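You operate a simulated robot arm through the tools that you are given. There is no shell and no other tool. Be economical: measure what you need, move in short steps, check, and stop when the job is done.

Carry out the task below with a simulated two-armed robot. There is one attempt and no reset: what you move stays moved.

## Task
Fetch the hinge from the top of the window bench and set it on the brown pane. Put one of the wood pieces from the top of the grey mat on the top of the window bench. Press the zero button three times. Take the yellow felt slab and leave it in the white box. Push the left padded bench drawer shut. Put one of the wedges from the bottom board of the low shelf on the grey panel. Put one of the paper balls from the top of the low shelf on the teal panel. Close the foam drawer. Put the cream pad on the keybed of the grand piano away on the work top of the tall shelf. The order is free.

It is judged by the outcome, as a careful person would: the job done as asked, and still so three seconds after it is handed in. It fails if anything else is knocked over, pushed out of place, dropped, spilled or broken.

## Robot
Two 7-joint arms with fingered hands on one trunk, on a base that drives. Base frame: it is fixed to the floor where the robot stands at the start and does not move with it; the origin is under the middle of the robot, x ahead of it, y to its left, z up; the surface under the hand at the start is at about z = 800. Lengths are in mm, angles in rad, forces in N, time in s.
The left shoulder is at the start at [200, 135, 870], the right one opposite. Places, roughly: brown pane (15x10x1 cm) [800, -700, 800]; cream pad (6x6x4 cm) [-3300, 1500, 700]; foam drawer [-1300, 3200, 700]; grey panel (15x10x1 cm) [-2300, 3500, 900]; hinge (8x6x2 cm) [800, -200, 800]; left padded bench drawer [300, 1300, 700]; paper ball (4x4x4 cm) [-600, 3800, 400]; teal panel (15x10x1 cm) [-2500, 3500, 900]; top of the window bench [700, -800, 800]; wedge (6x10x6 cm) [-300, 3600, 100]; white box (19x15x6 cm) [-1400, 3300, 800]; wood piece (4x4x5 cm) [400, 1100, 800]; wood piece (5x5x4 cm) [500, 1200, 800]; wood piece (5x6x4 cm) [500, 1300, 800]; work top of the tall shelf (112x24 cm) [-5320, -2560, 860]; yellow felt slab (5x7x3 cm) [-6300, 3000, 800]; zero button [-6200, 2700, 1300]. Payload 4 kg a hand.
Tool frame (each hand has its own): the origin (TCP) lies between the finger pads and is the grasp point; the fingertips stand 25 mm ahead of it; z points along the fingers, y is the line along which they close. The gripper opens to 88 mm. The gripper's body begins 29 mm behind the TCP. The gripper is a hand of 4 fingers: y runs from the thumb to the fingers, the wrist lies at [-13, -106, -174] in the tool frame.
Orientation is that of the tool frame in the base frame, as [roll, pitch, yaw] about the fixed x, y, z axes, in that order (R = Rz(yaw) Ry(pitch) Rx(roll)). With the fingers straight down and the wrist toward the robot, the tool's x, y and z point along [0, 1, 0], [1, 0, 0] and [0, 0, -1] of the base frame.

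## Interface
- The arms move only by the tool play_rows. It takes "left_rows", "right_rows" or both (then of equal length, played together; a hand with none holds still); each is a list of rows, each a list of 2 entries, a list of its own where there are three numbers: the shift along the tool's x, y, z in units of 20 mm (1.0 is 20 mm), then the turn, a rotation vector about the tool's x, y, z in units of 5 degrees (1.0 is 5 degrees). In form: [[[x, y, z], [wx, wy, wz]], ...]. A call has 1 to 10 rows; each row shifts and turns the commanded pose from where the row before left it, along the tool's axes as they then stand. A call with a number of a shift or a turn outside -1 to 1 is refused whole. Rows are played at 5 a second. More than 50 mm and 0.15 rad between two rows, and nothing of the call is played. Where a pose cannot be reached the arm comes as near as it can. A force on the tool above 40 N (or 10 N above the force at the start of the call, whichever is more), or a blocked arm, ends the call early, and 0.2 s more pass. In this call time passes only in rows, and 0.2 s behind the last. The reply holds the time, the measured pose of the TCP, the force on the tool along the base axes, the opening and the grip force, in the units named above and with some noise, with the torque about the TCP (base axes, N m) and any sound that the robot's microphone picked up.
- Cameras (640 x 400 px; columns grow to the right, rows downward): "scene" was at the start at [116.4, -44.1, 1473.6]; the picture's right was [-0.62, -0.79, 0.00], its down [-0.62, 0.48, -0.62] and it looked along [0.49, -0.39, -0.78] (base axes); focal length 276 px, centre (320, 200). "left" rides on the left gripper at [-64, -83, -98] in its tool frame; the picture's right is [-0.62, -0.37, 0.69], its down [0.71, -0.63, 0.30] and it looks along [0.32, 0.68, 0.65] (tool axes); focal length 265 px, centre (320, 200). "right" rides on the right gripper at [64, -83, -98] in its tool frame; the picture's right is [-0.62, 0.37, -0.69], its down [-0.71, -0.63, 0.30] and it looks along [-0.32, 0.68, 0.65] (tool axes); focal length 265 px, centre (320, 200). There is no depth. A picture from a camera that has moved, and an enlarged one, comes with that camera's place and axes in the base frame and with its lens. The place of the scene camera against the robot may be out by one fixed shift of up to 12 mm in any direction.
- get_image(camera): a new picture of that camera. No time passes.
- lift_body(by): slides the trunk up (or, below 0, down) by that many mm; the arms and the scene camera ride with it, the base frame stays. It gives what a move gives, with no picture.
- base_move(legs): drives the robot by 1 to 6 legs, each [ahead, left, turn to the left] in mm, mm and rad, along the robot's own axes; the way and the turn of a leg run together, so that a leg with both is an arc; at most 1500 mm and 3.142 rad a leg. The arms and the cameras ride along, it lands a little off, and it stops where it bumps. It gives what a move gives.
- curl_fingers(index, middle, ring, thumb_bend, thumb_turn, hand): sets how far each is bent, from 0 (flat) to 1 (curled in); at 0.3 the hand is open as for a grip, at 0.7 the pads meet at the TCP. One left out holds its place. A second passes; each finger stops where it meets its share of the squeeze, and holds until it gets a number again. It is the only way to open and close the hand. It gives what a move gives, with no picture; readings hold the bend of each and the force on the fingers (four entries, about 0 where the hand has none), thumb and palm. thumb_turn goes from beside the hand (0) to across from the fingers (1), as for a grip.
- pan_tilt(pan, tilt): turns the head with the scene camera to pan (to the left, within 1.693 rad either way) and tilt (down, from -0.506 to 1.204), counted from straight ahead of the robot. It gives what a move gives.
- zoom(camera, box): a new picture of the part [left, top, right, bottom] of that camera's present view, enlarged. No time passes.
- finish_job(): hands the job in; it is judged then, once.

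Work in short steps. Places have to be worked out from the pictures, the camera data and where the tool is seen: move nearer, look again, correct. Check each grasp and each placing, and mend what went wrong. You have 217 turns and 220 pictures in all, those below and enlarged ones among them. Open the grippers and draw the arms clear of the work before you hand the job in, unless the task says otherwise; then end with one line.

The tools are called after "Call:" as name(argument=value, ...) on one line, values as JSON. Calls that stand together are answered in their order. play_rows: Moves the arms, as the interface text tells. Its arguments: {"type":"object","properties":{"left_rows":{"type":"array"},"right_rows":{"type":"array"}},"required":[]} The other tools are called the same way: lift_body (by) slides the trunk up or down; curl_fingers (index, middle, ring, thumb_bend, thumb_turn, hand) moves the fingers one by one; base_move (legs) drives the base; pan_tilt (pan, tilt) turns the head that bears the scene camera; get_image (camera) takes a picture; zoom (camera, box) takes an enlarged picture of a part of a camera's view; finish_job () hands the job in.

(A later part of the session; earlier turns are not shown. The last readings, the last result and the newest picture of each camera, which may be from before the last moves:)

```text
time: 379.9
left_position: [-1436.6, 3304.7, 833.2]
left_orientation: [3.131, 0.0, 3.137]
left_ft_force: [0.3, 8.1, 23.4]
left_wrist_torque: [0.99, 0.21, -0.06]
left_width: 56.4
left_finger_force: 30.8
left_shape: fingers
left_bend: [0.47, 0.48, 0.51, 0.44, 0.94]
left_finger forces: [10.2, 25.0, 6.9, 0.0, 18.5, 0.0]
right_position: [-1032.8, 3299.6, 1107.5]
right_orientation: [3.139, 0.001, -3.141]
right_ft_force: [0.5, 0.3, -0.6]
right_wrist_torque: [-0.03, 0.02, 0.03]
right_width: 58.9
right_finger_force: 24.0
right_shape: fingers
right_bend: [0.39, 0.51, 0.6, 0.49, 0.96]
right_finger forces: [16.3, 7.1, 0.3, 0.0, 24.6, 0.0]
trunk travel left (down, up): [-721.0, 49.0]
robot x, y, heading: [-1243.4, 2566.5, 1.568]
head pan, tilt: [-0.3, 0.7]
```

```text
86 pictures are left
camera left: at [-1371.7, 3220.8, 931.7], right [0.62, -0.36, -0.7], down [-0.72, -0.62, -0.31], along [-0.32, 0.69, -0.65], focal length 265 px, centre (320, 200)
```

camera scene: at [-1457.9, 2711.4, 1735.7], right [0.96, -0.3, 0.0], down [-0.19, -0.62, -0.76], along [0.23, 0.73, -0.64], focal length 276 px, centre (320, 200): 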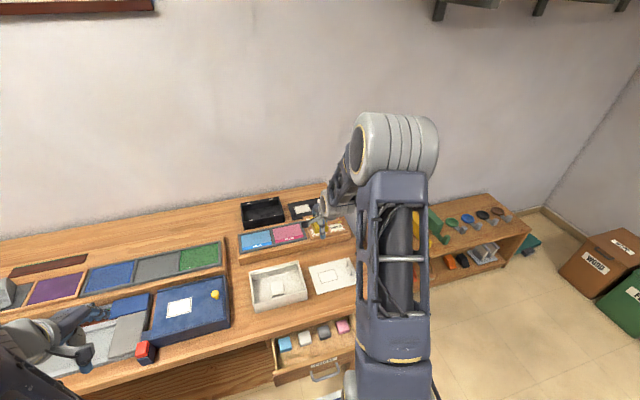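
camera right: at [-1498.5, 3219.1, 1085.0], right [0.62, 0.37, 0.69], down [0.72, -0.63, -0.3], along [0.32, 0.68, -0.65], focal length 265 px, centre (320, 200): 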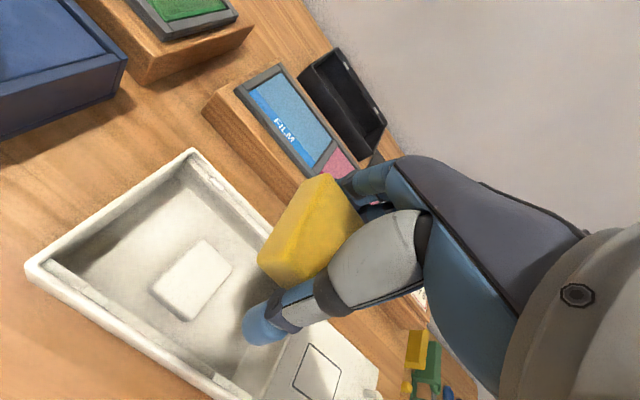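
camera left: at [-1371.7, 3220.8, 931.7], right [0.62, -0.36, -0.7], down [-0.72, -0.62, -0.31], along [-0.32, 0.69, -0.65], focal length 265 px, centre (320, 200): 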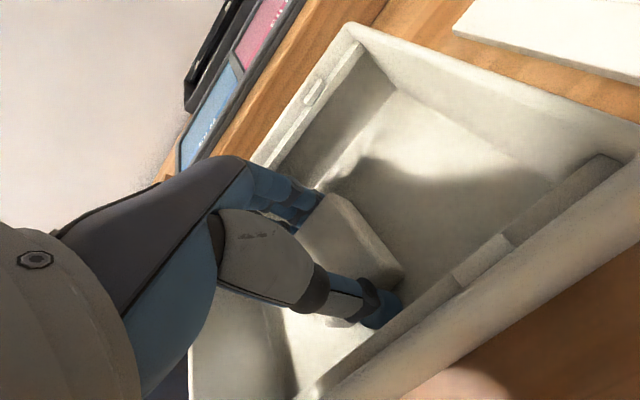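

The white slab is gripped. I lift it straight out.

Call:
play_rows(left_rows=[[[0, 0, -0.5], [0, 0, 0]], [[0, 0, -1], [0, 0, 0]], [[0, 0, -1], [0, 0, 0]], [[0, 0, -1], [0, 0, 0]], [[0, 0, -1], [0, 0, 0]], [[0, 0, -1], [0, 0, 0]], [[0, 0, -1], [0, 0, 0]], [[0, 0, -1], [0, 0, 0]], [[0, 0, -1], [0, 0, 0]], [[0, 0, -1], [0, 0, 0]]])

Call:
get_image(camera="left")

```text
time: 382.1
left_position: [-1435.4, 3302.7, 1022.5]
left_orientation: [3.136, 0.0, 3.138]
left_ft_force: [-0.6, 0.4, -0.5]
left_wrist_torque: [0.01, -0.02, -0.04]
left_width: 55.9
left_finger_force: 20.8
left_shape: fingers
left_bend: [0.48, 0.52, 0.52, 0.44, 0.94]
left_finger forces: [8.7, 6.4, 5.5, 0.1, 21.0, 0.0]
right_position: [-1031.8, 3300.6, 1107.0]
right_orientation: [3.139, -0.001, -3.141]
right_ft_force: [-0.4, -0.1, 0.1]
right_wrist_torque: [-0.01, -0.01, -0.01]
right_width: 58.9
right_finger_force: 24.6
right_shape: fingers
right_bend: [0.39, 0.51, 0.6, 0.49, 0.96]
right_finger forces: [16.3, 7.1, 0.2, 0.0, 24.6, 0.1]
trunk travel left (down, up): [-721.0, 49.0]
robot x, y, heading: [-1242.8, 2568.7, 1.576]
head pan, tilt: [-0.3, 0.7]
```

```text
85 pictures are left
camera left: at [-1371.8, 3220.5, 1120.6], right [0.62, -0.37, -0.69], down [-0.72, -0.63, -0.31], along [-0.32, 0.69, -0.65], focal length 265 px, centre (320, 200)
```

left: 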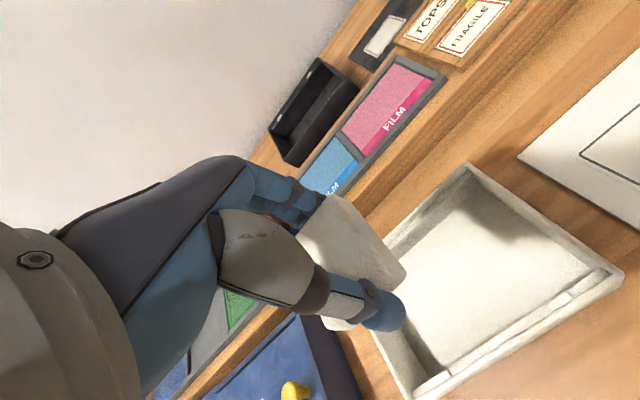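

White slab out, box empty. I drive left 403 mm to bring the yellow slab over the box.

Call:
base_move(legs=[[0, 403, -0.005]])

Call:
play_rows(right_rows=[[[0, 0, 1], [0, 0, 0]], [[0, 0, 1], [0, 0, 0]], [[0, 0, 1], [0, 0, 0]], [[0, 0, 1], [0, 0, 0]], [[0, 0, 1], [0, 0, 0]], [[0, 0, 1], [0, 0, 0]], [[0, 0, 1], [0, 0, 0]], [[0, 0, 1], [0, 0, 0]]])

Call:
get_image(camera="right")

```text
time: 384.6
left_position: [-1834.8, 3303.3, 1022.0]
left_orientation: [3.136, 0.001, 3.14]
left_ft_force: [-0.1, -0.4, -0.7]
left_wrist_torque: [-0.03, 0.0, -0.02]
left_width: 56.2
left_finger_force: 20.4
left_shape: fingers
left_bend: [0.48, 0.52, 0.52, 0.44, 0.94]
left_finger forces: [8.6, 6.5, 5.4, 0.0, 21.0, 0.0]
right_position: [-1430.3, 3301.2, 1106.8]
right_orientation: [3.139, 0.001, -3.139]
right_ft_force: [-0.1, 0.4, -0.2]
right_wrist_torque: [-0.03, 0.03, 0.03]
right_width: 58.9
right_finger_force: 24.9
right_shape: fingers
right_bend: [0.39, 0.51, 0.6, 0.49, 0.96]
right_finger forces: [16.4, 7.0, 0.3, 0.0, 24.5, 0.0]
trunk travel left (down, up): [-721.0, 49.0]
robot x, y, heading: [-1637.7, 2567.5, 1.574]
head pan, tilt: [-0.3, 0.7]
```

```text
time: 386.4
left_position: [-1834.4, 3301.9, 1022.8]
left_orientation: [3.136, 0.002, 3.14]
left_ft_force: [-0.2, -0.2, -0.5]
left_wrist_torque: [-0.01, -0.01, 0.03]
left_width: 56.3
left_finger_force: 20.4
left_shape: fingers
left_bend: [0.48, 0.52, 0.52, 0.44, 0.94]
left_finger forces: [8.7, 6.5, 5.4, 0.0, 20.9, 0.0]
right_position: [-1432.5, 3301.0, 950.0]
right_orientation: [3.14, 0.0, -3.138]
right_ft_force: [-0.7, 0.1, 0.7]
right_wrist_torque: [0.0, 0.02, -0.05]
right_width: 58.9
right_finger_force: 24.1
right_shape: fingers
right_bend: [0.39, 0.51, 0.6, 0.49, 0.96]
right_finger forces: [16.3, 7.3, 0.3, 0.0, 24.4, 0.0]
trunk travel left (down, up): [-721.0, 49.0]
robot x, y, heading: [-1636.6, 2565.1, 1.572]
head pan, tilt: [-0.3, 0.7]
```

```text
84 pictures are left
camera right: at [-1494.9, 3218.9, 1046.0], right [0.62, 0.37, 0.69], down [0.72, -0.63, -0.31], along [0.32, 0.69, -0.65], focal length 265 px, centre (320, 200)
```

right: 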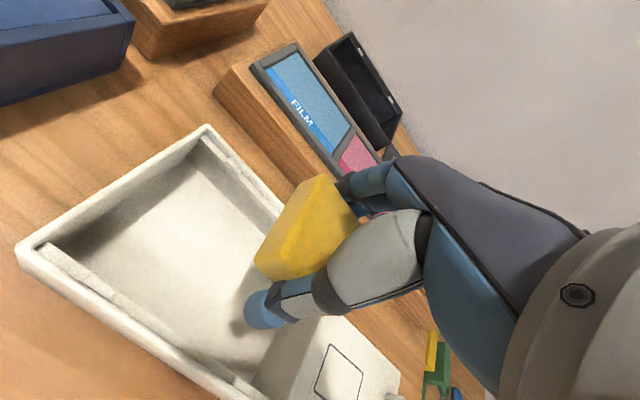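

I lower into the box to contact.

Call:
play_rows(right_rows=[[[0, 0, 1], [0, 0, 0]], [[0, 0, 1], [0, 0, 0]], [[0, 0, 1], [0, 0, 0]], [[0, 0, 1], [0, 0, 0]], [[0, 0, 1], [0, 0, 0]], [[0, 0, 0.4], [0, 0, 0]], [[0, 0, 0.2], [0, 0, 0]], [[0, 0, 0.2], [0, 0, 0]], [[0, 0, 0.2], [0, 0, 0]], [[0, 0, 0.15], [0, 0, 0]]])

Call:
get_image(camera="right")

```text
time: 388.6
left_position: [-1835.3, 3304.1, 1022.1]
left_orientation: [3.136, 0.001, 3.14]
left_ft_force: [-0.2, 0.2, 0.1]
left_wrist_torque: [0.01, 0.04, -0.01]
left_width: 56.4
left_finger_force: 20.8
left_shape: fingers
left_bend: [0.48, 0.52, 0.52, 0.44, 0.94]
left_finger forces: [8.7, 6.4, 5.6, 0.0, 20.9, 0.1]
right_position: [-1429.3, 3308.7, 832.0]
right_orientation: [3.12, 0.003, -3.137]
right_ft_force: [-0.5, -2.9, 20.9]
right_wrist_torque: [0.44, -0.13, -0.04]
right_width: 58.3
right_finger_force: 39.6
right_shape: fingers
right_bend: [0.41, 0.51, 0.6, 0.49, 0.95]
right_finger forces: [14.1, 37.0, 0.3, 0.1, 28.3, 0.0]
trunk travel left (down, up): [-721.0, 49.0]
robot x, y, heading: [-1639.9, 2564.6, 1.573]
head pan, tilt: [-0.3, 0.7]
stopped in row 10 (right hand): the force on the tool passed its limit at 45 N (the readings are from after the stop); the commanded pose is now the measured one
```

```text
83 pictures are left
camera right: at [-1494.0, 3224.9, 927.6], right [0.62, 0.35, 0.7], down [0.72, -0.62, -0.32], along [0.32, 0.7, -0.64], focal length 265 px, centre (320, 200)
```

right: 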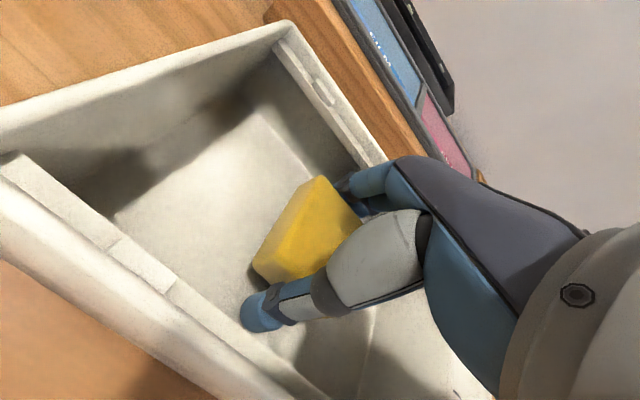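

The slab touches the box floor. I open wider this time and lift.

Call:
play_rows(right_rows=[[[0, 0, -0.15], [0, 0, 0]]])

Call:
curl_fingers(hand="right", index=0.25, middle=0.25, ring=0.25, thumb_bend=0.33)

Call:
play_rows(right_rows=[[[0, 0, -0.5], [0, 0, 0]], [[0, 0, -1], [0, 0, 0]], [[0, 0, -1], [0, 0, 0]]])

Call:
get_image(camera="right")

```text
time: 389.0
left_position: [-1833.9, 3301.9, 1023.6]
left_orientation: [3.135, 0.0, 3.139]
left_ft_force: [-0.1, 0.4, -1.2]
left_wrist_torque: [0.0, -0.04, 0.05]
left_width: 56.2
left_finger_force: 21.3
left_shape: fingers
left_bend: [0.48, 0.52, 0.52, 0.44, 0.94]
left_finger forces: [8.7, 6.4, 5.5, 0.0, 20.9, 0.1]
right_position: [-1430.5, 3308.0, 833.7]
right_orientation: [3.124, 0.002, -3.137]
right_ft_force: [0.8, -0.8, 15.2]
right_wrist_torque: [0.4, -0.15, -0.02]
right_width: 58.4
right_finger_force: 33.0
right_shape: fingers
right_bend: [0.41, 0.51, 0.6, 0.49, 0.95]
right_finger forces: [15.9, 25.1, 0.4, 0.0, 25.4, 0.0]
trunk travel left (down, up): [-721.0, 49.0]
robot x, y, heading: [-1639.2, 2571.7, 1.573]
head pan, tilt: [-0.3, 0.7]
```

```text
time: 390.0
left_position: [-1834.9, 3303.1, 1021.7]
left_orientation: [3.137, 0.001, 3.14]
left_ft_force: [-0.1, -0.5, -0.3]
left_wrist_torque: [0.02, -0.01, 0.03]
left_width: 56.3
left_finger_force: 20.8
left_shape: fingers
left_bend: [0.48, 0.52, 0.52, 0.44, 0.94]
left_finger forces: [8.7, 6.4, 5.5, 0.0, 20.9, 0.0]
right_position: [-1430.2, 3306.2, 832.9]
right_orientation: [3.126, 0.002, -3.137]
right_ft_force: [0.5, -0.8, -0.5]
right_wrist_torque: [-0.04, -0.03, -0.01]
right_width: 87.4
right_finger_force: 1.0
right_shape: fingers
right_bend: [0.25, 0.25, 0.25, 0.33, 0.97]
right_finger forces: [0.0, 0.8, 0.0, 0.0, 0.1, 0.0]
trunk travel left (down, up): [-721.0, 49.0]
robot x, y, heading: [-1636.8, 2566.6, 1.571]
head pan, tilt: [-0.3, 0.7]
```

```text
time: 390.8
left_position: [-1834.1, 3303.0, 1022.2]
left_orientation: [3.138, 0.0, 3.139]
left_ft_force: [0.5, -0.5, -0.3]
left_wrist_torque: [-0.01, 0.0, 0.01]
left_width: 56.2
left_finger_force: 19.9
left_shape: fingers
left_bend: [0.48, 0.52, 0.52, 0.44, 0.94]
left_finger forces: [8.8, 6.4, 5.5, 0.0, 20.9, 0.0]
right_position: [-1429.0, 3307.2, 882.0]
right_orientation: [3.126, 0.0, -3.14]
right_ft_force: [-0.6, -0.6, -1.0]
right_wrist_torque: [0.03, 0.0, -0.04]
right_width: 86.5
right_finger_force: 0.3
right_shape: fingers
right_bend: [0.25, 0.25, 0.25, 0.34, 0.97]
right_finger forces: [0.1, 0.1, 0.0, 0.0, 1.9, 0.1]
trunk travel left (down, up): [-721.0, 49.0]
robot x, y, heading: [-1636.7, 2568.6, 1.571]
head pan, tilt: [-0.3, 0.7]
```

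```text
82 pictures are left
camera right: at [-1492.9, 3222.7, 977.6], right [0.62, 0.36, 0.7], down [0.72, -0.62, -0.31], along [0.32, 0.69, -0.64], focal length 265 px, centre (320, 200)
```

right: 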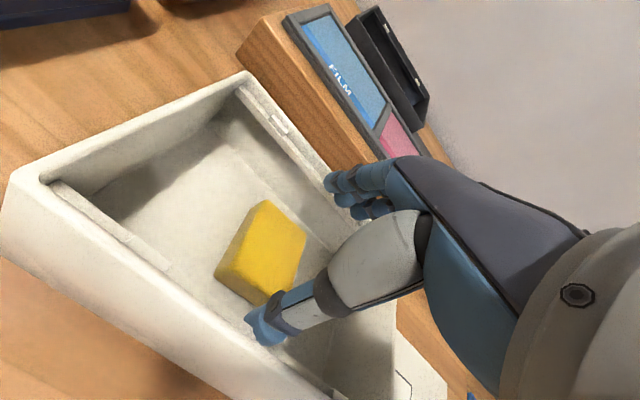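

The yellow slab rests in the box. The thumb brushes the near wall, so I move 6 mm forward and then lift clear.

Call:
play_rows(right_rows=[[[0, 0.3, 0], [0, 0, 0]], [[0, 0, -1], [0, 0, 0]], [[0, 0, -1], [0, 0, 0]], [[0, 0, -1], [0, 0, 0]], [[0, 0, -1], [0, 0, 0]], [[0, 0, -1], [0, 0, 0]], [[0, -1, -1], [0, 0, 0]], [[0, -1, -1], [0, 0, 0]], [[0, -1, -1], [0, 0, 0]], [[0, -1, -1], [0, 0, 0]]])

Call:
pan_tilt(pan=-0.45, tilt=0.85)

Call:
get_image(camera="scene")

```text
time: 393.0
left_position: [-1834.5, 3302.9, 1021.4]
left_orientation: [3.136, 0.001, 3.14]
left_ft_force: [-0.7, 0.3, -0.4]
left_wrist_torque: [-0.01, 0.02, -0.04]
left_width: 56.3
left_finger_force: 21.0
left_shape: fingers
left_bend: [0.48, 0.52, 0.52, 0.44, 0.94]
left_finger forces: [8.7, 6.4, 5.5, 0.1, 21.0, 0.0]
right_position: [-1429.5, 3231.8, 1063.0]
right_orientation: [3.126, 0.001, -3.137]
right_ft_force: [0.3, 0.8, 0.1]
right_wrist_torque: [0.0, -0.03, -0.03]
right_width: 87.6
right_finger_force: 0.1
right_shape: fingers
right_bend: [0.25, 0.25, 0.25, 0.33, 0.97]
right_finger forces: [0.0, 0.1, 0.0, 0.1, 0.0, 0.1]
trunk travel left (down, up): [-721.0, 49.0]
robot x, y, heading: [-1636.0, 2566.2, 1.575]
head pan, tilt: [-0.3, 0.7]
```

```text
time: 393.7
left_position: [-1834.1, 3303.0, 1022.5]
left_orientation: [3.135, 0.002, 3.139]
left_ft_force: [0.2, 0.2, 0.1]
left_wrist_torque: [-0.01, 0.03, -0.05]
left_width: 56.4
left_finger_force: 20.5
left_shape: fingers
left_bend: [0.48, 0.52, 0.52, 0.44, 0.94]
left_finger forces: [8.7, 6.5, 5.5, 0.1, 20.9, 0.1]
right_position: [-1430.8, 3230.9, 1063.0]
right_orientation: [3.125, 0.001, -3.139]
right_ft_force: [-0.7, 0.2, -0.7]
right_wrist_torque: [0.01, 0.03, -0.02]
right_width: 87.8
right_finger_force: 0.0
right_shape: fingers
right_bend: [0.25, 0.25, 0.25, 0.33, 0.97]
right_finger forces: [0.0, 0.0, 0.1, 0.0, 0.0, 0.0]
trunk travel left (down, up): [-721.0, 49.0]
robot x, y, heading: [-1640.7, 2564.1, 1.574]
head pan, tilt: [-0.45, 0.85]
```

```text
81 pictures are left
camera scene: at [-1607.2, 2700.6, 1723.5], right [0.9, -0.43, 0.0], down [-0.33, -0.68, -0.66], along [0.29, 0.6, -0.75], focal length 276 px, centre (320, 200)
```

scene: 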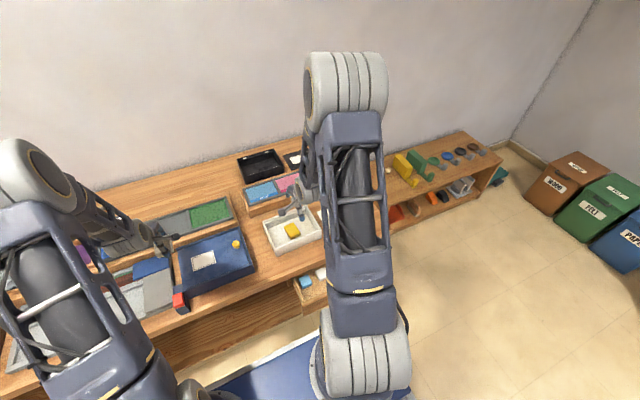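

The yellow slab is in the white box. Now the FOAM drawer: I go to the open floor in front of it (x≈-1340, y≈2160), turn the right hand to point forward, and retract the left with the white slab.

Call:
base_move(legs=[[0, -310, 0], [-400, 0, 0]])

Call:
play_rows(right_rows=[[[0.95, 0, 0], [-1, 0, 0]], [[0.95, 0, 0], [-1, 0, 0]], [[0.95, 0, 0], [-1, 0, 0]], [[0.95, 0, 0], [-1, 0, 0]], [[0.95, 0, 0], [-1, 0, 0]], [[0.95, 0, 0], [-1, 0, 0]], [[0.95, 0, 0], [-1, 0, 0]], [[0.95, 0, 0], [-1, 0, 0]], [[0.95, 0, 0], [-1, 0, 0]], [[0.95, 0, 0], [-1, 0, 0]]], left_rows=[[[0, -1, -1], [0, 0, 0]], [[0, -1, -1], [0, 0, 0]], [[0, -1, -1], [0, 0, 0]], [[0, -1, -1], [0, 0, 0]], [[0, -1, -1], [0, 0, 0]], [[0, -1, -1], [0, 0, 0]], [[0, -1, -1], [0, 0, 0]], [[0, -1, -1], [0, 0, 0]], [[0, 0, -1], [0, 0, 0]], [[0, 0, -1], [0, 0, 0]]])

Call:
play_rows(right_rows=[[[0, 0, 0], [-1, 0, 0]], [[0, 0, 0], [-1, 0, 0]], [[0, 0, 0], [-1, 0, 0]], [[0, 0, 0], [-1, 0, 0]], [[0, 0, 0], [-1, 0, 0]], [[0, 0, 0], [-1, 0, 0]], [[0, 0, 0], [-1, 0, 0]], [[0, 0, 0], [-1, 0, 0]]])

Call:
curl_fingers(hand="right", index=0.7, middle=0.7, ring=0.7, thumb_bend=0.7)

Call:
lift_body(by=-370)

Call:
pan_tilt(pan=0, tilt=0.5)

Call:
get_image(camera="scene")

```text
time: 397.9
left_position: [-1516.8, 2907.8, 1022.0]
left_orientation: [3.135, -0.001, 3.136]
left_ft_force: [0.1, 0.4, -0.3]
left_wrist_torque: [0.0, 0.04, 0.03]
left_width: 56.1
left_finger_force: 20.6
left_shape: fingers
left_bend: [0.48, 0.52, 0.52, 0.44, 0.94]
left_finger forces: [8.7, 6.5, 5.6, 0.0, 20.8, 0.0]
right_position: [-1113.3, 2834.3, 1062.2]
right_orientation: [3.127, 0.002, -3.141]
right_ft_force: [-0.3, -0.1, 0.0]
right_wrist_torque: [-0.01, 0.0, 0.01]
right_width: 87.5
right_finger_force: 0.0
right_shape: fingers
right_bend: [0.25, 0.25, 0.25, 0.33, 0.97]
right_finger forces: [0.1, 0.1, 0.0, 0.0, 0.0, 0.0]
trunk travel left (down, up): [-721.0, 49.0]
robot x, y, heading: [-1322.9, 2172.3, 1.567]
head pan, tilt: [-0.45, 0.85]
```

```text
time: 400.1
left_position: [-1518.0, 2745.8, 1222.4]
left_orientation: [3.138, 0.001, 3.137]
left_ft_force: [-0.9, -0.4, -0.2]
left_wrist_torque: [0.02, -0.01, 0.01]
left_width: 55.9
left_finger_force: 21.1
left_shape: fingers
left_bend: [0.48, 0.52, 0.52, 0.44, 0.94]
left_finger forces: [8.8, 6.2, 5.4, 0.0, 21.0, 0.0]
right_position: [-1301.9, 2837.0, 1064.4]
right_orientation: [2.25, 0.002, -3.142]
right_ft_force: [0.9, 0.0, -0.6]
right_wrist_torque: [0.01, 0.02, 0.0]
right_width: 87.7
right_finger_force: 0.0
right_shape: fingers
right_bend: [0.25, 0.25, 0.25, 0.33, 0.97]
right_finger forces: [0.0, 0.0, 0.1, 0.0, 0.0, 0.1]
trunk travel left (down, up): [-721.0, 49.0]
robot x, y, heading: [-1322.8, 2176.5, 1.566]
head pan, tilt: [-0.45, 0.85]
```

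```text
time: 401.0
left_position: [-1522.1, 2741.4, 1219.0]
left_orientation: [-3.134, -0.015, 3.135]
left_ft_force: [-2.7, -1.8, 0.0]
left_wrist_torque: [0.14, -0.4, -0.4]
left_width: 55.9
left_finger_force: 20.3
left_shape: fingers
left_bend: [0.48, 0.52, 0.52, 0.44, 0.94]
left_finger forces: [8.8, 6.2, 5.4, 0.1, 21.1, 0.1]
right_position: [-1300.0, 2836.3, 1064.8]
right_orientation: [1.931, -0.002, 3.137]
right_ft_force: [0.1, -0.3, 0.1]
right_wrist_torque: [0.0, -0.03, 0.02]
right_width: 87.5
right_finger_force: 0.0
right_shape: fingers
right_bend: [0.25, 0.25, 0.25, 0.33, 0.97]
right_finger forces: [0.0, 0.1, 0.0, 0.1, 0.0, 0.1]
trunk travel left (down, up): [-721.0, 49.0]
robot x, y, heading: [-1322.3, 2171.7, 1.568]
head pan, tilt: [-0.45, 0.85]
stopped in row 4 (left hand): the force on the tool passed its limit at 84 N (the readings are from after the stop); the commanded pose is now the measured one
```

```text
time: 402.0
left_position: [-1522.1, 2742.6, 1220.1]
left_orientation: [-3.133, -0.019, 3.133]
left_ft_force: [-6.5, -5.5, 2.0]
left_wrist_torque: [0.46, -0.89, -1.03]
left_width: 56.3
left_finger_force: 20.7
left_shape: fingers
left_bend: [0.48, 0.52, 0.52, 0.44, 0.94]
left_finger forces: [8.7, 6.3, 5.4, 0.0, 21.1, 0.0]
right_position: [-1299.2, 2836.3, 1065.5]
right_orientation: [1.928, -0.002, 3.137]
right_ft_force: [0.4, 0.2, 0.3]
right_wrist_torque: [0.0, -0.02, -0.02]
right_width: 0.0
right_finger_force: 0.1
right_shape: fingers
right_bend: [0.7, 0.7, 0.7, 0.7, 0.97]
right_finger forces: [0.0, 0.0, 0.0, 0.0, 0.0, 0.0]
trunk travel left (down, up): [-721.0, 49.0]
robot x, y, heading: [-1322.6, 2174.1, 1.569]
head pan, tilt: [-0.45, 0.85]
```

```text
time: 405.6
left_position: [-1523.5, 2741.0, 848.4]
left_orientation: [-3.132, -0.019, 3.135]
left_ft_force: [-12.3, -6.7, -5.9]
left_wrist_torque: [1.27, -0.94, -1.67]
left_width: 55.9
left_finger_force: 20.6
left_shape: fingers
left_bend: [0.48, 0.52, 0.52, 0.44, 0.94]
left_finger forces: [8.8, 6.2, 5.4, 0.0, 21.1, 0.0]
right_position: [-1300.1, 2835.8, 695.8]
right_orientation: [1.929, -0.003, 3.138]
right_ft_force: [0.0, 0.9, -0.3]
right_wrist_torque: [-0.03, -0.02, -0.02]
right_width: 0.0
right_finger_force: 0.0
right_shape: fingers
right_bend: [0.7, 0.7, 0.7, 0.7, 0.97]
right_finger forces: [0.0, 0.1, 0.0, 0.0, 0.0, 0.0]
trunk travel left (down, up): [-351.0, 419.0]
robot x, y, heading: [-1323.0, 2169.6, 1.568]
head pan, tilt: [-0.45, 0.85]
```

```text
time: 406.5
left_position: [-1523.1, 2742.3, 849.4]
left_orientation: [-3.131, -0.018, 3.135]
left_ft_force: [-13.5, -7.6, -5.9]
left_wrist_torque: [1.39, -1.03, -1.76]
left_width: 56.1
left_finger_force: 20.1
left_shape: fingers
left_bend: [0.48, 0.52, 0.52, 0.44, 0.94]
left_finger forces: [8.7, 6.3, 5.4, 0.0, 21.1, 0.1]
right_position: [-1300.6, 2835.0, 694.5]
right_orientation: [1.928, -0.003, 3.136]
right_ft_force: [0.4, -0.1, -0.2]
right_wrist_torque: [0.03, 0.03, -0.03]
right_width: 0.2
right_finger_force: 0.0
right_shape: fingers
right_bend: [0.7, 0.7, 0.7, 0.7, 0.97]
right_finger forces: [0.0, 0.1, 0.1, 0.1, 0.0, 0.1]
trunk travel left (down, up): [-351.0, 419.0]
robot x, y, heading: [-1323.2, 2173.3, 1.563]
head pan, tilt: [0.0, 0.499]
```

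```text
80 pictures are left
camera scene: at [-1325.0, 2324.8, 1383.3], right [1.0, 0.0, 0.0], down [0.0, -0.48, -0.88], along [0.0, 0.88, -0.48], focal length 276 px, centre (320, 200)
```

scene: 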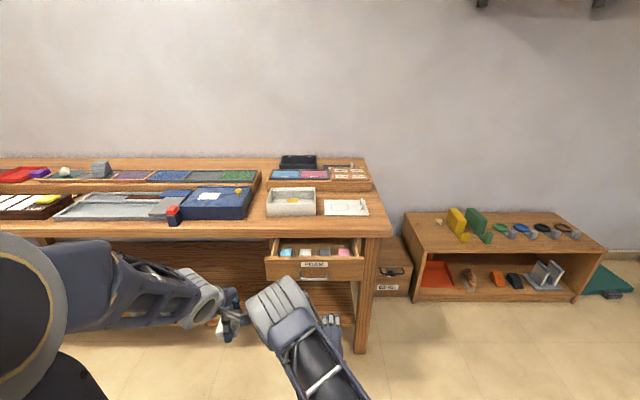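

The right forearm presses against the left hand. I move the left hand 100 mm to the left.

Call:
play_rows(left_rows=[[[1, 0, 0], [0, 0, 0]], [[1, 0, 0], [0, 0, 0]], [[1, 0, 0], [0, 0, 0]], [[1, 0, 0], [0, 0, 0]], [[1, 0, 0], [0, 0, 0]]])

Call:
zoom(camera="scene", box=[180, 180, 400, 400])

```text
time: 407.7
left_position: [-1623.2, 2743.3, 851.1]
left_orientation: [-3.135, -0.016, 3.135]
left_ft_force: [-0.5, 0.4, 0.1]
left_wrist_torque: [0.01, -0.01, 0.04]
left_width: 55.8
left_finger_force: 20.3
left_shape: fingers
left_bend: [0.48, 0.52, 0.52, 0.44, 0.94]
left_finger forces: [8.6, 6.2, 5.3, 0.0, 20.9, 0.2]
right_position: [-1300.5, 2836.7, 695.2]
right_orientation: [1.93, -0.002, 3.135]
right_ft_force: [0.1, -0.2, 0.2]
right_wrist_torque: [-0.01, -0.02, 0.02]
right_width: 0.0
right_finger_force: 0.1
right_shape: fingers
right_bend: [0.7, 0.7, 0.7, 0.7, 0.97]
right_finger forces: [0.0, 0.0, 0.1, 0.0, 0.0, 0.0]
trunk travel left (down, up): [-351.0, 419.0]
robot x, y, heading: [-1325.1, 2172.3, 1.568]
head pan, tilt: [0.0, 0.499]
```

```text
1.82 times, centred on (290, 290) of scene
camera zoom: at [-1325.0, 2324.8, 1383.4], right [1.0, 0.0, 0.0], down [0.0, -0.48, -0.88], along [0.0, 0.88, -0.48], focal length 501 px, centre (374, 36)
```

zoom: 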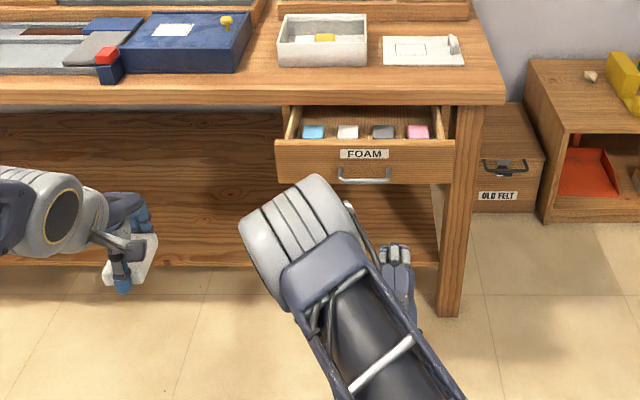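

The drawer face is near y≈3050, z 654–760, x -1510…-1166, handle in the middle. I shift right to push beside the handle (x≈-1235) and drive ahead.

Call:
base_move(legs=[[0, -65, 0], [215, 0, 0]])

Call:
get_image(camera="scene")

```text
time: 410.0
left_position: [-1559.3, 2961.9, 851.2]
left_orientation: [-3.133, -0.016, 3.132]
left_ft_force: [0.0, 1.1, -0.3]
left_wrist_torque: [-0.01, 0.01, 0.02]
left_width: 56.2
left_finger_force: 20.1
left_shape: fingers
left_bend: [0.48, 0.52, 0.52, 0.44, 0.94]
left_finger forces: [8.8, 6.2, 5.2, 0.1, 21.1, 0.1]
right_position: [-1236.7, 3055.3, 694.8]
right_orientation: [1.927, -0.002, 3.136]
right_ft_force: [0.2, 0.0, 0.5]
right_wrist_torque: [0.0, 0.01, 0.0]
right_width: 0.0
right_finger_force: 0.2
right_shape: fingers
right_bend: [0.7, 0.7, 0.7, 0.7, 0.97]
right_finger forces: [0.0, 0.0, 0.1, 0.1, 0.0, 0.0]
trunk travel left (down, up): [-351.0, 419.0]
robot x, y, heading: [-1261.6, 2393.9, 1.562]
head pan, tilt: [0.0, 0.499]
```

```text
78 pictures are left
camera scene: at [-1261.2, 2543.5, 1383.4], right [1.0, 0.0, 0.0], down [0.0, -0.48, -0.88], along [0.0, 0.88, -0.48], focal length 276 px, centre (320, 200)
```

scene: 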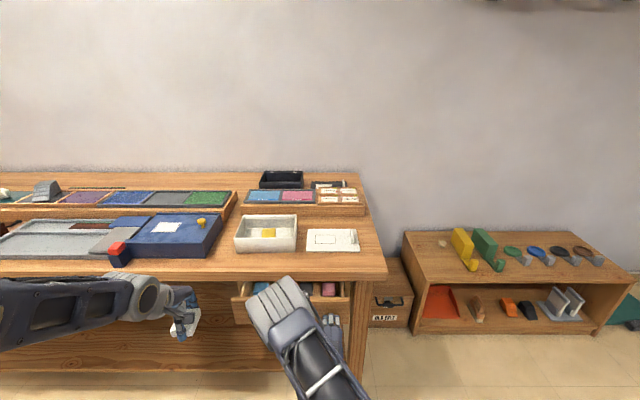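

No contact yet. I go on ahead.

Call:
base_move(legs=[[70, 0, 0]])

Call:
zoom(camera="scene", box=[150, 200, 420, 400])

```text
time: 411.0
left_position: [-1558.6, 3029.4, 852.1]
left_orientation: [-3.132, -0.015, 3.134]
left_ft_force: [-0.3, -0.1, -1.0]
left_wrist_torque: [-0.01, -0.02, -0.02]
left_width: 56.0
left_finger_force: 20.7
left_shape: fingers
left_bend: [0.48, 0.52, 0.52, 0.44, 0.94]
left_finger forces: [8.7, 6.2, 5.4, 0.1, 21.0, 0.0]
right_position: [-1236.1, 3123.7, 695.0]
right_orientation: [1.927, -0.003, 3.137]
right_ft_force: [0.8, 0.0, 0.1]
right_wrist_torque: [0.0, -0.02, 0.02]
right_width: 0.0
right_finger_force: 0.0
right_shape: fingers
right_bend: [0.7, 0.7, 0.7, 0.7, 0.97]
right_finger forces: [0.1, 0.0, 0.0, 0.0, 0.0, 0.0]
trunk travel left (down, up): [-351.0, 419.0]
robot x, y, heading: [-1261.5, 2457.7, 1.572]
head pan, tilt: [0.0, 0.499]
```

```text
2.00 times, centred on (285, 300) of scene
camera zoom: at [-1261.1, 2610.7, 1383.4], right [1.0, 0.0, 0.0], down [0.0, -0.48, -0.88], along [0.0, 0.88, -0.48], focal length 551 px, centre (390, 0)
```

zoom: 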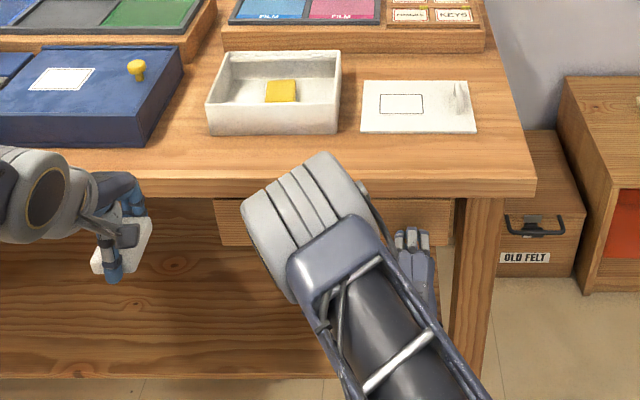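

The drawer is moving in. I push on until it stops.

Call:
base_move(legs=[[50, 0, 0]])

Call:
zoom(camera="scene", box=[150, 200, 420, 400])

```text
time: 411.8
left_position: [-1558.4, 3048.0, 851.2]
left_orientation: [-3.134, -0.018, 3.133]
left_ft_force: [-0.5, 1.2, -0.7]
left_wrist_torque: [-0.03, 0.02, 0.01]
left_width: 56.1
left_finger_force: 20.6
left_shape: fingers
left_bend: [0.48, 0.52, 0.52, 0.44, 0.94]
left_finger forces: [8.7, 6.1, 5.3, 0.0, 21.1, 0.0]
right_position: [-1236.1, 3133.2, 693.5]
right_orientation: [1.937, 0.003, 3.141]
right_ft_force: [1.6, -17.0, 0.9]
right_wrist_torque: [-0.09, -0.05, -0.07]
right_width: 0.0
right_finger_force: 9.1
right_shape: fingers
right_bend: [0.71, 0.72, 0.71, 0.68, 0.98]
right_finger forces: [9.9, 6.2, 2.5, 0.0, 0.1, 0.1]
trunk travel left (down, up): [-351.0, 419.0]
robot x, y, heading: [-1258.7, 2472.4, 1.566]
head pan, tilt: [0.0, 0.499]
stopped in leg 1: the force on the tool passed its limit at 116 N (the readings are from after the stop); the commanded pose is now the measured one
```

```text
2.00 times, centred on (285, 300) of scene
camera zoom: at [-1260.9, 2627.9, 1383.3], right [1.0, 0.0, 0.0], down [0.0, -0.48, -0.88], along [0.0, 0.88, -0.48], focal length 551 px, centre (390, 0)
```

zoom: 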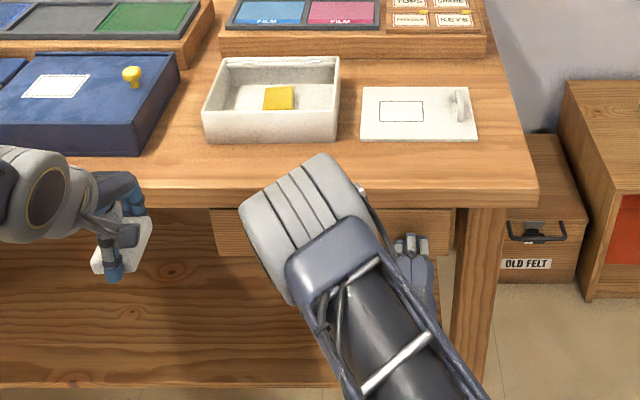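

The drawer is shut (stopped at 116 N). I back off, raise the trunk, return the right hand to vertical, and drive back to the far bench with the white slab.

Call:
base_move(legs=[[-120, 0, 0]])

Call:
lift_body(by=370)

Call:
play_rows(right_rows=[[[-1, 0, 0], [1, 0, 0]], [[-1, 0, 0], [1, 0, 0]], [[-1, 0, 0], [1, 0, 0]], [[-1, 0, 0], [1, 0, 0]], [[-1, 0, 0], [1, 0, 0]], [[-1, 0, 0], [1, 0, 0]], [[-1, 0, 0], [1, 0, 0]], [[-1, 0, 0], [1, 0, 0]], [[0, 0, 0], [1, 0, 0]], [[0, 0, 0], [1, 0, 0]]])

Call:
play_rows(right_rows=[[[0, 0, 0], [1, 0, 0]], [[0, 0, 0], [1, 0, 0]], [[0, 0, 0], [1, 0, 0]], [[0, 0, 0], [1, 0, 0]]])

Call:
base_move(legs=[[0, 0, 1.57], [0, -180, 0], [1300, 0, 0], [700, -320, 0], [1400, 0, 0], [550, 0, 0]])

Call:
pan_tilt(pan=0, tilt=0.5)

Call:
get_image(camera="scene")

```text
time: 413.0
left_position: [-1559.1, 2929.1, 851.7]
left_orientation: [-3.134, -0.017, 3.133]
left_ft_force: [0.2, 0.4, 0.3]
left_wrist_torque: [0.0, 0.01, 0.0]
left_width: 56.1
left_finger_force: 21.2
left_shape: fingers
left_bend: [0.48, 0.52, 0.52, 0.44, 0.94]
left_finger forces: [8.7, 6.1, 5.5, 0.0, 21.1, 0.1]
right_position: [-1236.7, 3016.8, 694.1]
right_orientation: [1.936, 0.002, 3.138]
right_ft_force: [0.4, -0.7, -0.9]
right_wrist_torque: [0.01, 0.0, 0.04]
right_width: 0.0
right_finger_force: 0.1
right_shape: fingers
right_bend: [0.7, 0.7, 0.7, 0.7, 0.98]
right_finger forces: [0.0, 0.0, 0.0, 0.1, 0.0, 0.0]
trunk travel left (down, up): [-351.0, 419.0]
robot x, y, heading: [-1259.0, 2356.2, 1.569]
head pan, tilt: [0.0, 0.499]
```

```text
time: 416.6
left_position: [-1558.5, 2929.7, 1220.6]
left_orientation: [-3.136, -0.017, 3.132]
left_ft_force: [0.8, 0.0, 0.2]
left_wrist_torque: [-0.01, 0.03, -0.01]
left_width: 55.8
left_finger_force: 20.2
left_shape: fingers
left_bend: [0.48, 0.52, 0.52, 0.44, 0.94]
left_finger forces: [8.7, 6.2, 5.4, 0.1, 20.9, 0.0]
right_position: [-1237.3, 3016.5, 1062.6]
right_orientation: [1.935, 0.003, 3.138]
right_ft_force: [0.2, 0.8, 0.3]
right_wrist_torque: [-0.02, 0.02, 0.02]
right_width: 0.0
right_finger_force: 0.0
right_shape: fingers
right_bend: [0.7, 0.7, 0.7, 0.7, 0.98]
right_finger forces: [0.1, 0.0, 0.0, 0.1, 0.0, 0.0]
trunk travel left (down, up): [-721.0, 49.0]
robot x, y, heading: [-1257.0, 2354.3, 1.567]
head pan, tilt: [0.0, 0.499]
```

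```text
time: 418.8
left_position: [-1558.2, 2928.6, 1221.3]
left_orientation: [-3.133, -0.016, 3.132]
left_ft_force: [0.3, 0.1, -0.4]
left_wrist_torque: [0.02, -0.01, 0.0]
left_width: 56.1
left_finger_force: 20.1
left_shape: fingers
left_bend: [0.48, 0.52, 0.52, 0.44, 0.94]
left_finger forces: [8.7, 6.2, 5.3, 0.0, 21.1, 0.0]
right_position: [-1076.7, 3016.3, 1063.4]
right_orientation: [2.812, 0.004, 3.14]
right_ft_force: [0.6, 0.3, 0.7]
right_wrist_torque: [0.04, 0.0, 0.02]
right_width: 0.0
right_finger_force: 0.0
right_shape: fingers
right_bend: [0.7, 0.7, 0.7, 0.7, 0.98]
right_finger forces: [0.0, 0.0, 0.0, 0.0, 0.0, 0.1]
trunk travel left (down, up): [-721.0, 49.0]
robot x, y, heading: [-1258.1, 2357.2, 1.57]
head pan, tilt: [0.0, 0.499]
```

```text
time: 419.8
left_position: [-1558.6, 2929.2, 1220.8]
left_orientation: [-3.135, -0.018, 3.132]
left_ft_force: [-0.8, -0.5, 0.4]
left_wrist_torque: [0.02, 0.05, -0.01]
left_width: 56.1
left_finger_force: 20.5
left_shape: fingers
left_bend: [0.48, 0.52, 0.52, 0.44, 0.94]
left_finger forces: [8.7, 6.2, 5.3, 0.0, 21.0, 0.0]
right_position: [-1077.6, 3014.7, 1062.8]
right_orientation: [-3.125, 0.003, 3.14]
right_ft_force: [0.2, -0.1, -0.7]
right_wrist_torque: [0.0, 0.0, 0.03]
right_width: 0.1
right_finger_force: 0.2
right_shape: fingers
right_bend: [0.7, 0.7, 0.7, 0.7, 0.98]
right_finger forces: [0.0, 0.1, 0.1, 0.0, 0.0, 0.0]
trunk travel left (down, up): [-721.0, 49.0]
robot x, y, heading: [-1254.2, 2354.5, 1.568]
head pan, tilt: [0.0, 0.499]
```

```text
time: 434.1
left_position: [-3668.6, 2620.8, 1223.0]
left_orientation: [-3.134, -0.016, -1.658]
left_ft_force: [-0.3, -0.1, -1.0]
left_wrist_torque: [0.03, -0.01, 0.0]
left_width: 55.4
left_finger_force: 20.2
left_shape: fingers
left_bend: [0.49, 0.52, 0.52, 0.44, 0.94]
left_finger forces: [8.3, 6.0, 5.1, 0.1, 19.9, 0.0]
right_position: [-3718.5, 3108.1, 1064.2]
right_orientation: [-3.126, 0.004, -1.647]
right_ft_force: [0.1, 0.4, -0.1]
right_wrist_torque: [-0.03, 0.05, -0.01]
right_width: 0.0
right_finger_force: 0.1
right_shape: fingers
right_bend: [0.7, 0.7, 0.7, 0.7, 0.98]
right_finger forces: [0.0, 0.0, 0.1, 0.0, 0.1, 0.1]
trunk travel left (down, up): [-721.0, 49.0]
robot x, y, heading: [-3073.1, 2876.7, 3.068]
head pan, tilt: [0.0, 0.499]
stopped in leg 4: the robot was blocked; the commanded pose is now the measured one
```

```text
time: 434.6
left_position: [-3669.6, 2621.7, 1220.9]
left_orientation: [-3.134, -0.016, -1.657]
left_ft_force: [-0.3, 0.0, -0.4]
left_wrist_torque: [-0.03, 0.0, 0.02]
left_width: 55.6
left_finger_force: 19.7
left_shape: fingers
left_bend: [0.49, 0.52, 0.52, 0.44, 0.94]
left_finger forces: [8.3, 5.8, 5.1, 0.0, 19.9, 0.0]
right_position: [-3718.7, 3108.8, 1063.4]
right_orientation: [-3.126, 0.003, -1.65]
right_ft_force: [-0.6, 0.6, -0.3]
right_wrist_torque: [-0.02, -0.02, 0.04]
right_width: 0.0
right_finger_force: 0.0
right_shape: fingers
right_bend: [0.7, 0.7, 0.7, 0.7, 0.98]
right_finger forces: [0.0, 0.0, 0.1, 0.0, 0.0, 0.0]
trunk travel left (down, up): [-721.0, 49.0]
robot x, y, heading: [-3073.1, 2878.8, 3.064]
head pan, tilt: [0.0, 0.499]
```

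```text
75 pictures are left
camera scene: at [-3228.3, 2891.7, 1753.4], right [0.08, 1.0, 0.0], down [0.48, -0.04, -0.88], along [-0.88, 0.07, -0.48], focal length 276 px, centre (320, 200)
```

scene: 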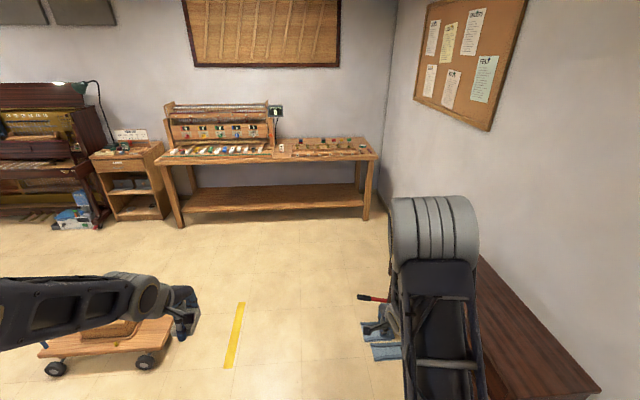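

Blocked at y≈2877, probably too near the upright piano or bench end. I move away to the left, correct the heading, and check.

Call:
base_move(legs=[[0, 200, 0], [0, 0, 0.07]])

Call:
pan_tilt(pan=-1.2, tilt=0.6)

Call:
get_image(camera="scene")

```text
time: 436.7
left_position: [-3668.7, 2381.8, 1220.6]
left_orientation: [-3.135, -0.019, -1.593]
left_ft_force: [-0.3, -0.1, 0.1]
left_wrist_torque: [0.01, 0.0, -0.02]
left_width: 55.6
left_finger_force: 19.7
left_shape: fingers
left_bend: [0.49, 0.52, 0.52, 0.44, 0.94]
left_finger forces: [8.2, 5.9, 5.1, 0.0, 19.8, 0.0]
right_position: [-3748.2, 2865.8, 1063.0]
right_orientation: [-3.125, 0.006, -1.584]
right_ft_force: [0.9, -0.1, 0.4]
right_wrist_torque: [-0.02, 0.02, 0.0]
right_width: 0.0
right_finger_force: 0.1
right_shape: fingers
right_bend: [0.7, 0.7, 0.7, 0.7, 0.98]
right_finger forces: [0.1, 0.0, 0.0, 0.1, 0.0, 0.0]
trunk travel left (down, up): [-721.0, 49.0]
robot x, y, heading: [-3087.7, 2675.3, 3.124]
head pan, tilt: [0.0, 0.499]
```

```text
time: 438.1
left_position: [-3667.5, 2380.5, 1220.9]
left_orientation: [-3.135, -0.018, -1.594]
left_ft_force: [0.0, 0.3, 0.1]
left_wrist_torque: [0.0, -0.03, -0.03]
left_width: 55.8
left_finger_force: 19.9
left_shape: fingers
left_bend: [0.49, 0.52, 0.52, 0.44, 0.94]
left_finger forces: [8.3, 5.9, 5.1, 0.1, 19.9, 0.0]
right_position: [-3747.7, 2865.5, 1063.9]
right_orientation: [-3.127, 0.004, -1.584]
right_ft_force: [0.0, -0.3, -0.4]
right_wrist_torque: [0.0, -0.01, -0.04]
right_width: 0.0
right_finger_force: 0.0
right_shape: fingers
right_bend: [0.7, 0.7, 0.7, 0.7, 0.98]
right_finger forces: [0.0, 0.1, 0.0, 0.1, 0.0, 0.1]
trunk travel left (down, up): [-721.0, 49.0]
robot x, y, heading: [-3091.0, 2671.0, 3.126]
head pan, tilt: [-1.201, 0.6]
```

```text
74 pictures are left
camera scene: at [-3185.1, 2761.3, 1744.3], right [0.94, 0.35, 0.0], down [0.2, -0.53, -0.83], along [-0.29, 0.77, -0.56], focal length 276 px, centre (320, 200)
```

scene: 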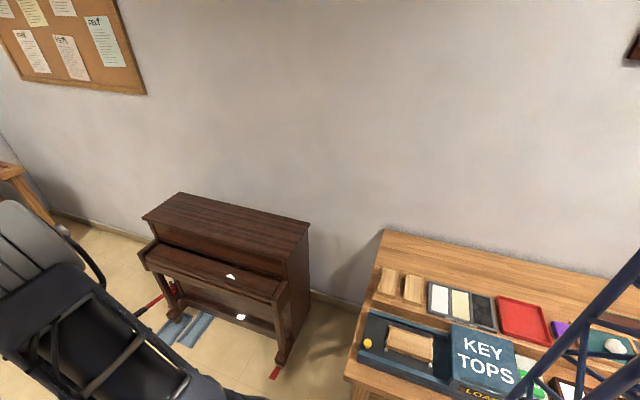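

Nothing disturbed — I had only touched the bench's end. I continue: straight ahead past it, then right, then on to the far bench.

Call:
base_move(legs=[[550, 0, 0.015], [550, -220, 0], [1130, 0, 0]])

Call:
pan_tilt(pan=0, tilt=0.6)

Call:
get_image(camera="scene")

```text
time: 449.6
left_position: [-5871.4, 2577.2, 1221.0]
left_orientation: [-3.135, -0.019, -1.552]
left_ft_force: [-0.2, -0.4, -0.4]
left_wrist_torque: [0.03, -0.01, 0.01]
left_width: 55.8
left_finger_force: 19.3
left_shape: fingers
left_bend: [0.49, 0.52, 0.52, 0.44, 0.94]
left_finger forces: [8.3, 5.9, 5.1, 0.1, 19.9, 0.1]
right_position: [-5971.5, 3057.1, 1062.7]
right_orientation: [-3.126, 0.003, -1.546]
right_ft_force: [0.3, -1.1, 0.3]
right_wrist_torque: [-0.01, 0.01, -0.03]
right_width: 0.0
right_finger_force: 0.1
right_shape: fingers
right_bend: [0.7, 0.7, 0.7, 0.7, 0.98]
right_finger forces: [0.0, 0.0, 0.0, 0.1, 0.0, 0.1]
trunk travel left (down, up): [-721.0, 49.0]
robot x, y, heading: [-5304.8, 2892.9, -3.115]
head pan, tilt: [-1.201, 0.6]
```

```text
time: 450.9
left_position: [-5870.5, 2577.3, 1223.0]
left_orientation: [-3.136, -0.018, -1.552]
left_ft_force: [0.4, 0.2, 0.3]
left_wrist_torque: [-0.02, 0.01, 0.03]
left_width: 55.5
left_finger_force: 19.6
left_shape: fingers
left_bend: [0.49, 0.52, 0.52, 0.44, 0.94]
left_finger forces: [8.3, 6.0, 5.1, 0.2, 19.9, 0.1]
right_position: [-5970.7, 3057.0, 1062.4]
right_orientation: [-3.126, 0.001, -1.545]
right_ft_force: [-0.2, -0.6, -0.1]
right_wrist_torque: [0.01, 0.01, -0.01]
right_width: 0.0
right_finger_force: 0.0
right_shape: fingers
right_bend: [0.7, 0.7, 0.7, 0.7, 0.98]
right_finger forces: [0.0, 0.0, 0.0, 0.0, 0.0, 0.0]
trunk travel left (down, up): [-721.0, 49.0]
robot x, y, heading: [-5306.4, 2892.4, -3.115]
head pan, tilt: [0.0, 0.6]
```

```text
73 pictures are left
camera scene: at [-5458.2, 2893.5, 1744.3], right [-0.03, 1.0, 0.0], down [0.56, 0.01, -0.83], along [-0.82, -0.02, -0.56], focal length 276 px, centre (320, 200)
```

scene: 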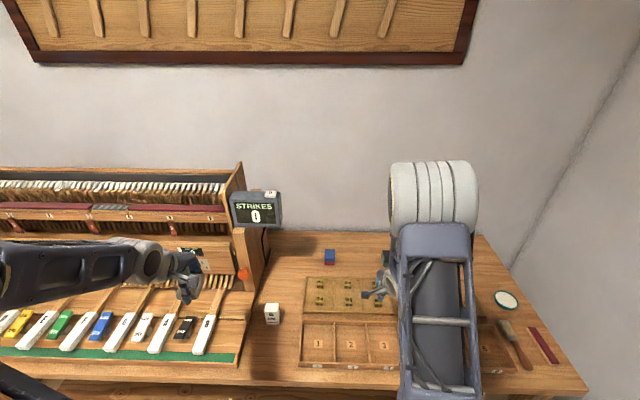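

The stack place is where the yellow was, left of the dark/green slab. I drive right and ahead, then extend the left hand toward [-6335, 3046].

Call:
base_move(legs=[[120, -312, -0.025]])

Call:
play_rows(left_rows=[[[-0.8, 0.9, 0.4], [0, 0, 0]], [[-0.8, 0.9, 0.4], [0, 0, 0]], [[-0.8, 0.9, 0.4], [0, 0, 0]], [[-0.8, 0.9, 0.4], [0, 0, 0]], [[-0.8, 0.9, 0.4], [0, 0, 0]], [[-0.8, 0.9, 0.4], [0, 0, 0]], [[-0.8, 0.9, 0.4], [0, 0, 0]], [[-0.8, 0.9, 0.4], [0, 0, 0]], [[-0.8, 0.9, 0.4], [0, 0, 0]], [[-0.8, 0.9, 0.4], [0, 0, 0]]])

Call:
get_image(camera="left")

```text
time: 453.2
left_position: [-6004.0, 2911.1, 1220.8]
left_orientation: [-3.133, -0.017, -1.576]
left_ft_force: [0.3, -0.4, -0.3]
left_wrist_torque: [0.0, 0.01, -0.01]
left_width: 55.6
left_finger_force: 19.7
left_shape: fingers
left_bend: [0.49, 0.52, 0.52, 0.44, 0.94]
left_finger forces: [8.4, 5.9, 5.1, 0.0, 19.9, 0.1]
right_position: [-6093.7, 3392.9, 1063.2]
right_orientation: [-3.126, 0.005, -1.566]
right_ft_force: [0.2, 0.6, -0.2]
right_wrist_torque: [-0.02, 0.03, 0.01]
right_width: 0.0
right_finger_force: 0.0
right_shape: fingers
right_bend: [0.7, 0.7, 0.7, 0.7, 0.98]
right_finger forces: [0.0, 0.0, 0.0, 0.0, 0.0, 0.0]
trunk travel left (down, up): [-721.0, 49.0]
robot x, y, heading: [-5432.3, 3213.4, -3.139]
head pan, tilt: [0.0, 0.6]
```

```text
time: 455.4
left_position: [-6184.3, 3071.6, 1137.3]
left_orientation: [-3.137, -0.017, -1.573]
left_ft_force: [0.6, -0.4, -0.9]
left_wrist_torque: [0.02, 0.02, 0.0]
left_width: 55.5
left_finger_force: 19.6
left_shape: fingers
left_bend: [0.49, 0.52, 0.52, 0.44, 0.94]
left_finger forces: [8.2, 5.9, 5.1, 0.0, 20.1, 0.0]
right_position: [-6093.7, 3393.3, 1063.6]
right_orientation: [-3.127, 0.003, -1.567]
right_ft_force: [-0.3, -0.1, -0.1]
right_wrist_torque: [0.02, 0.01, 0.0]
right_width: 0.0
right_finger_force: 0.0
right_shape: fingers
right_bend: [0.7, 0.7, 0.7, 0.7, 0.98]
right_finger forces: [0.0, 0.1, 0.0, 0.0, 0.1, 0.1]
trunk travel left (down, up): [-721.0, 49.0]
robot x, y, heading: [-5430.9, 3214.7, -3.139]
head pan, tilt: [0.0, 0.6]
```

```text
72 pictures are left
camera left: at [-6100.7, 3138.6, 1235.0], right [0.37, 0.61, -0.7], down [0.63, -0.72, -0.29], along [-0.68, -0.33, -0.65], focal length 265 px, centre (320, 200)
```

left: 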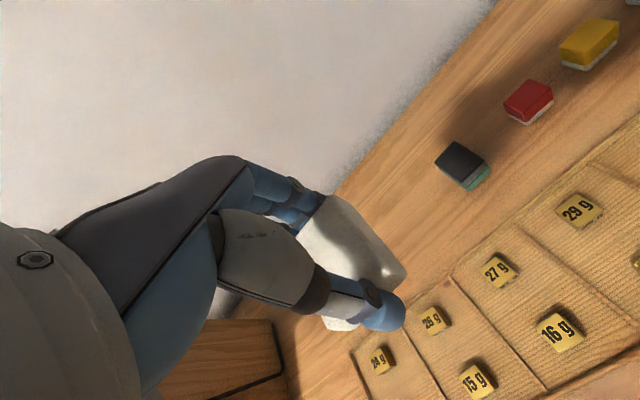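

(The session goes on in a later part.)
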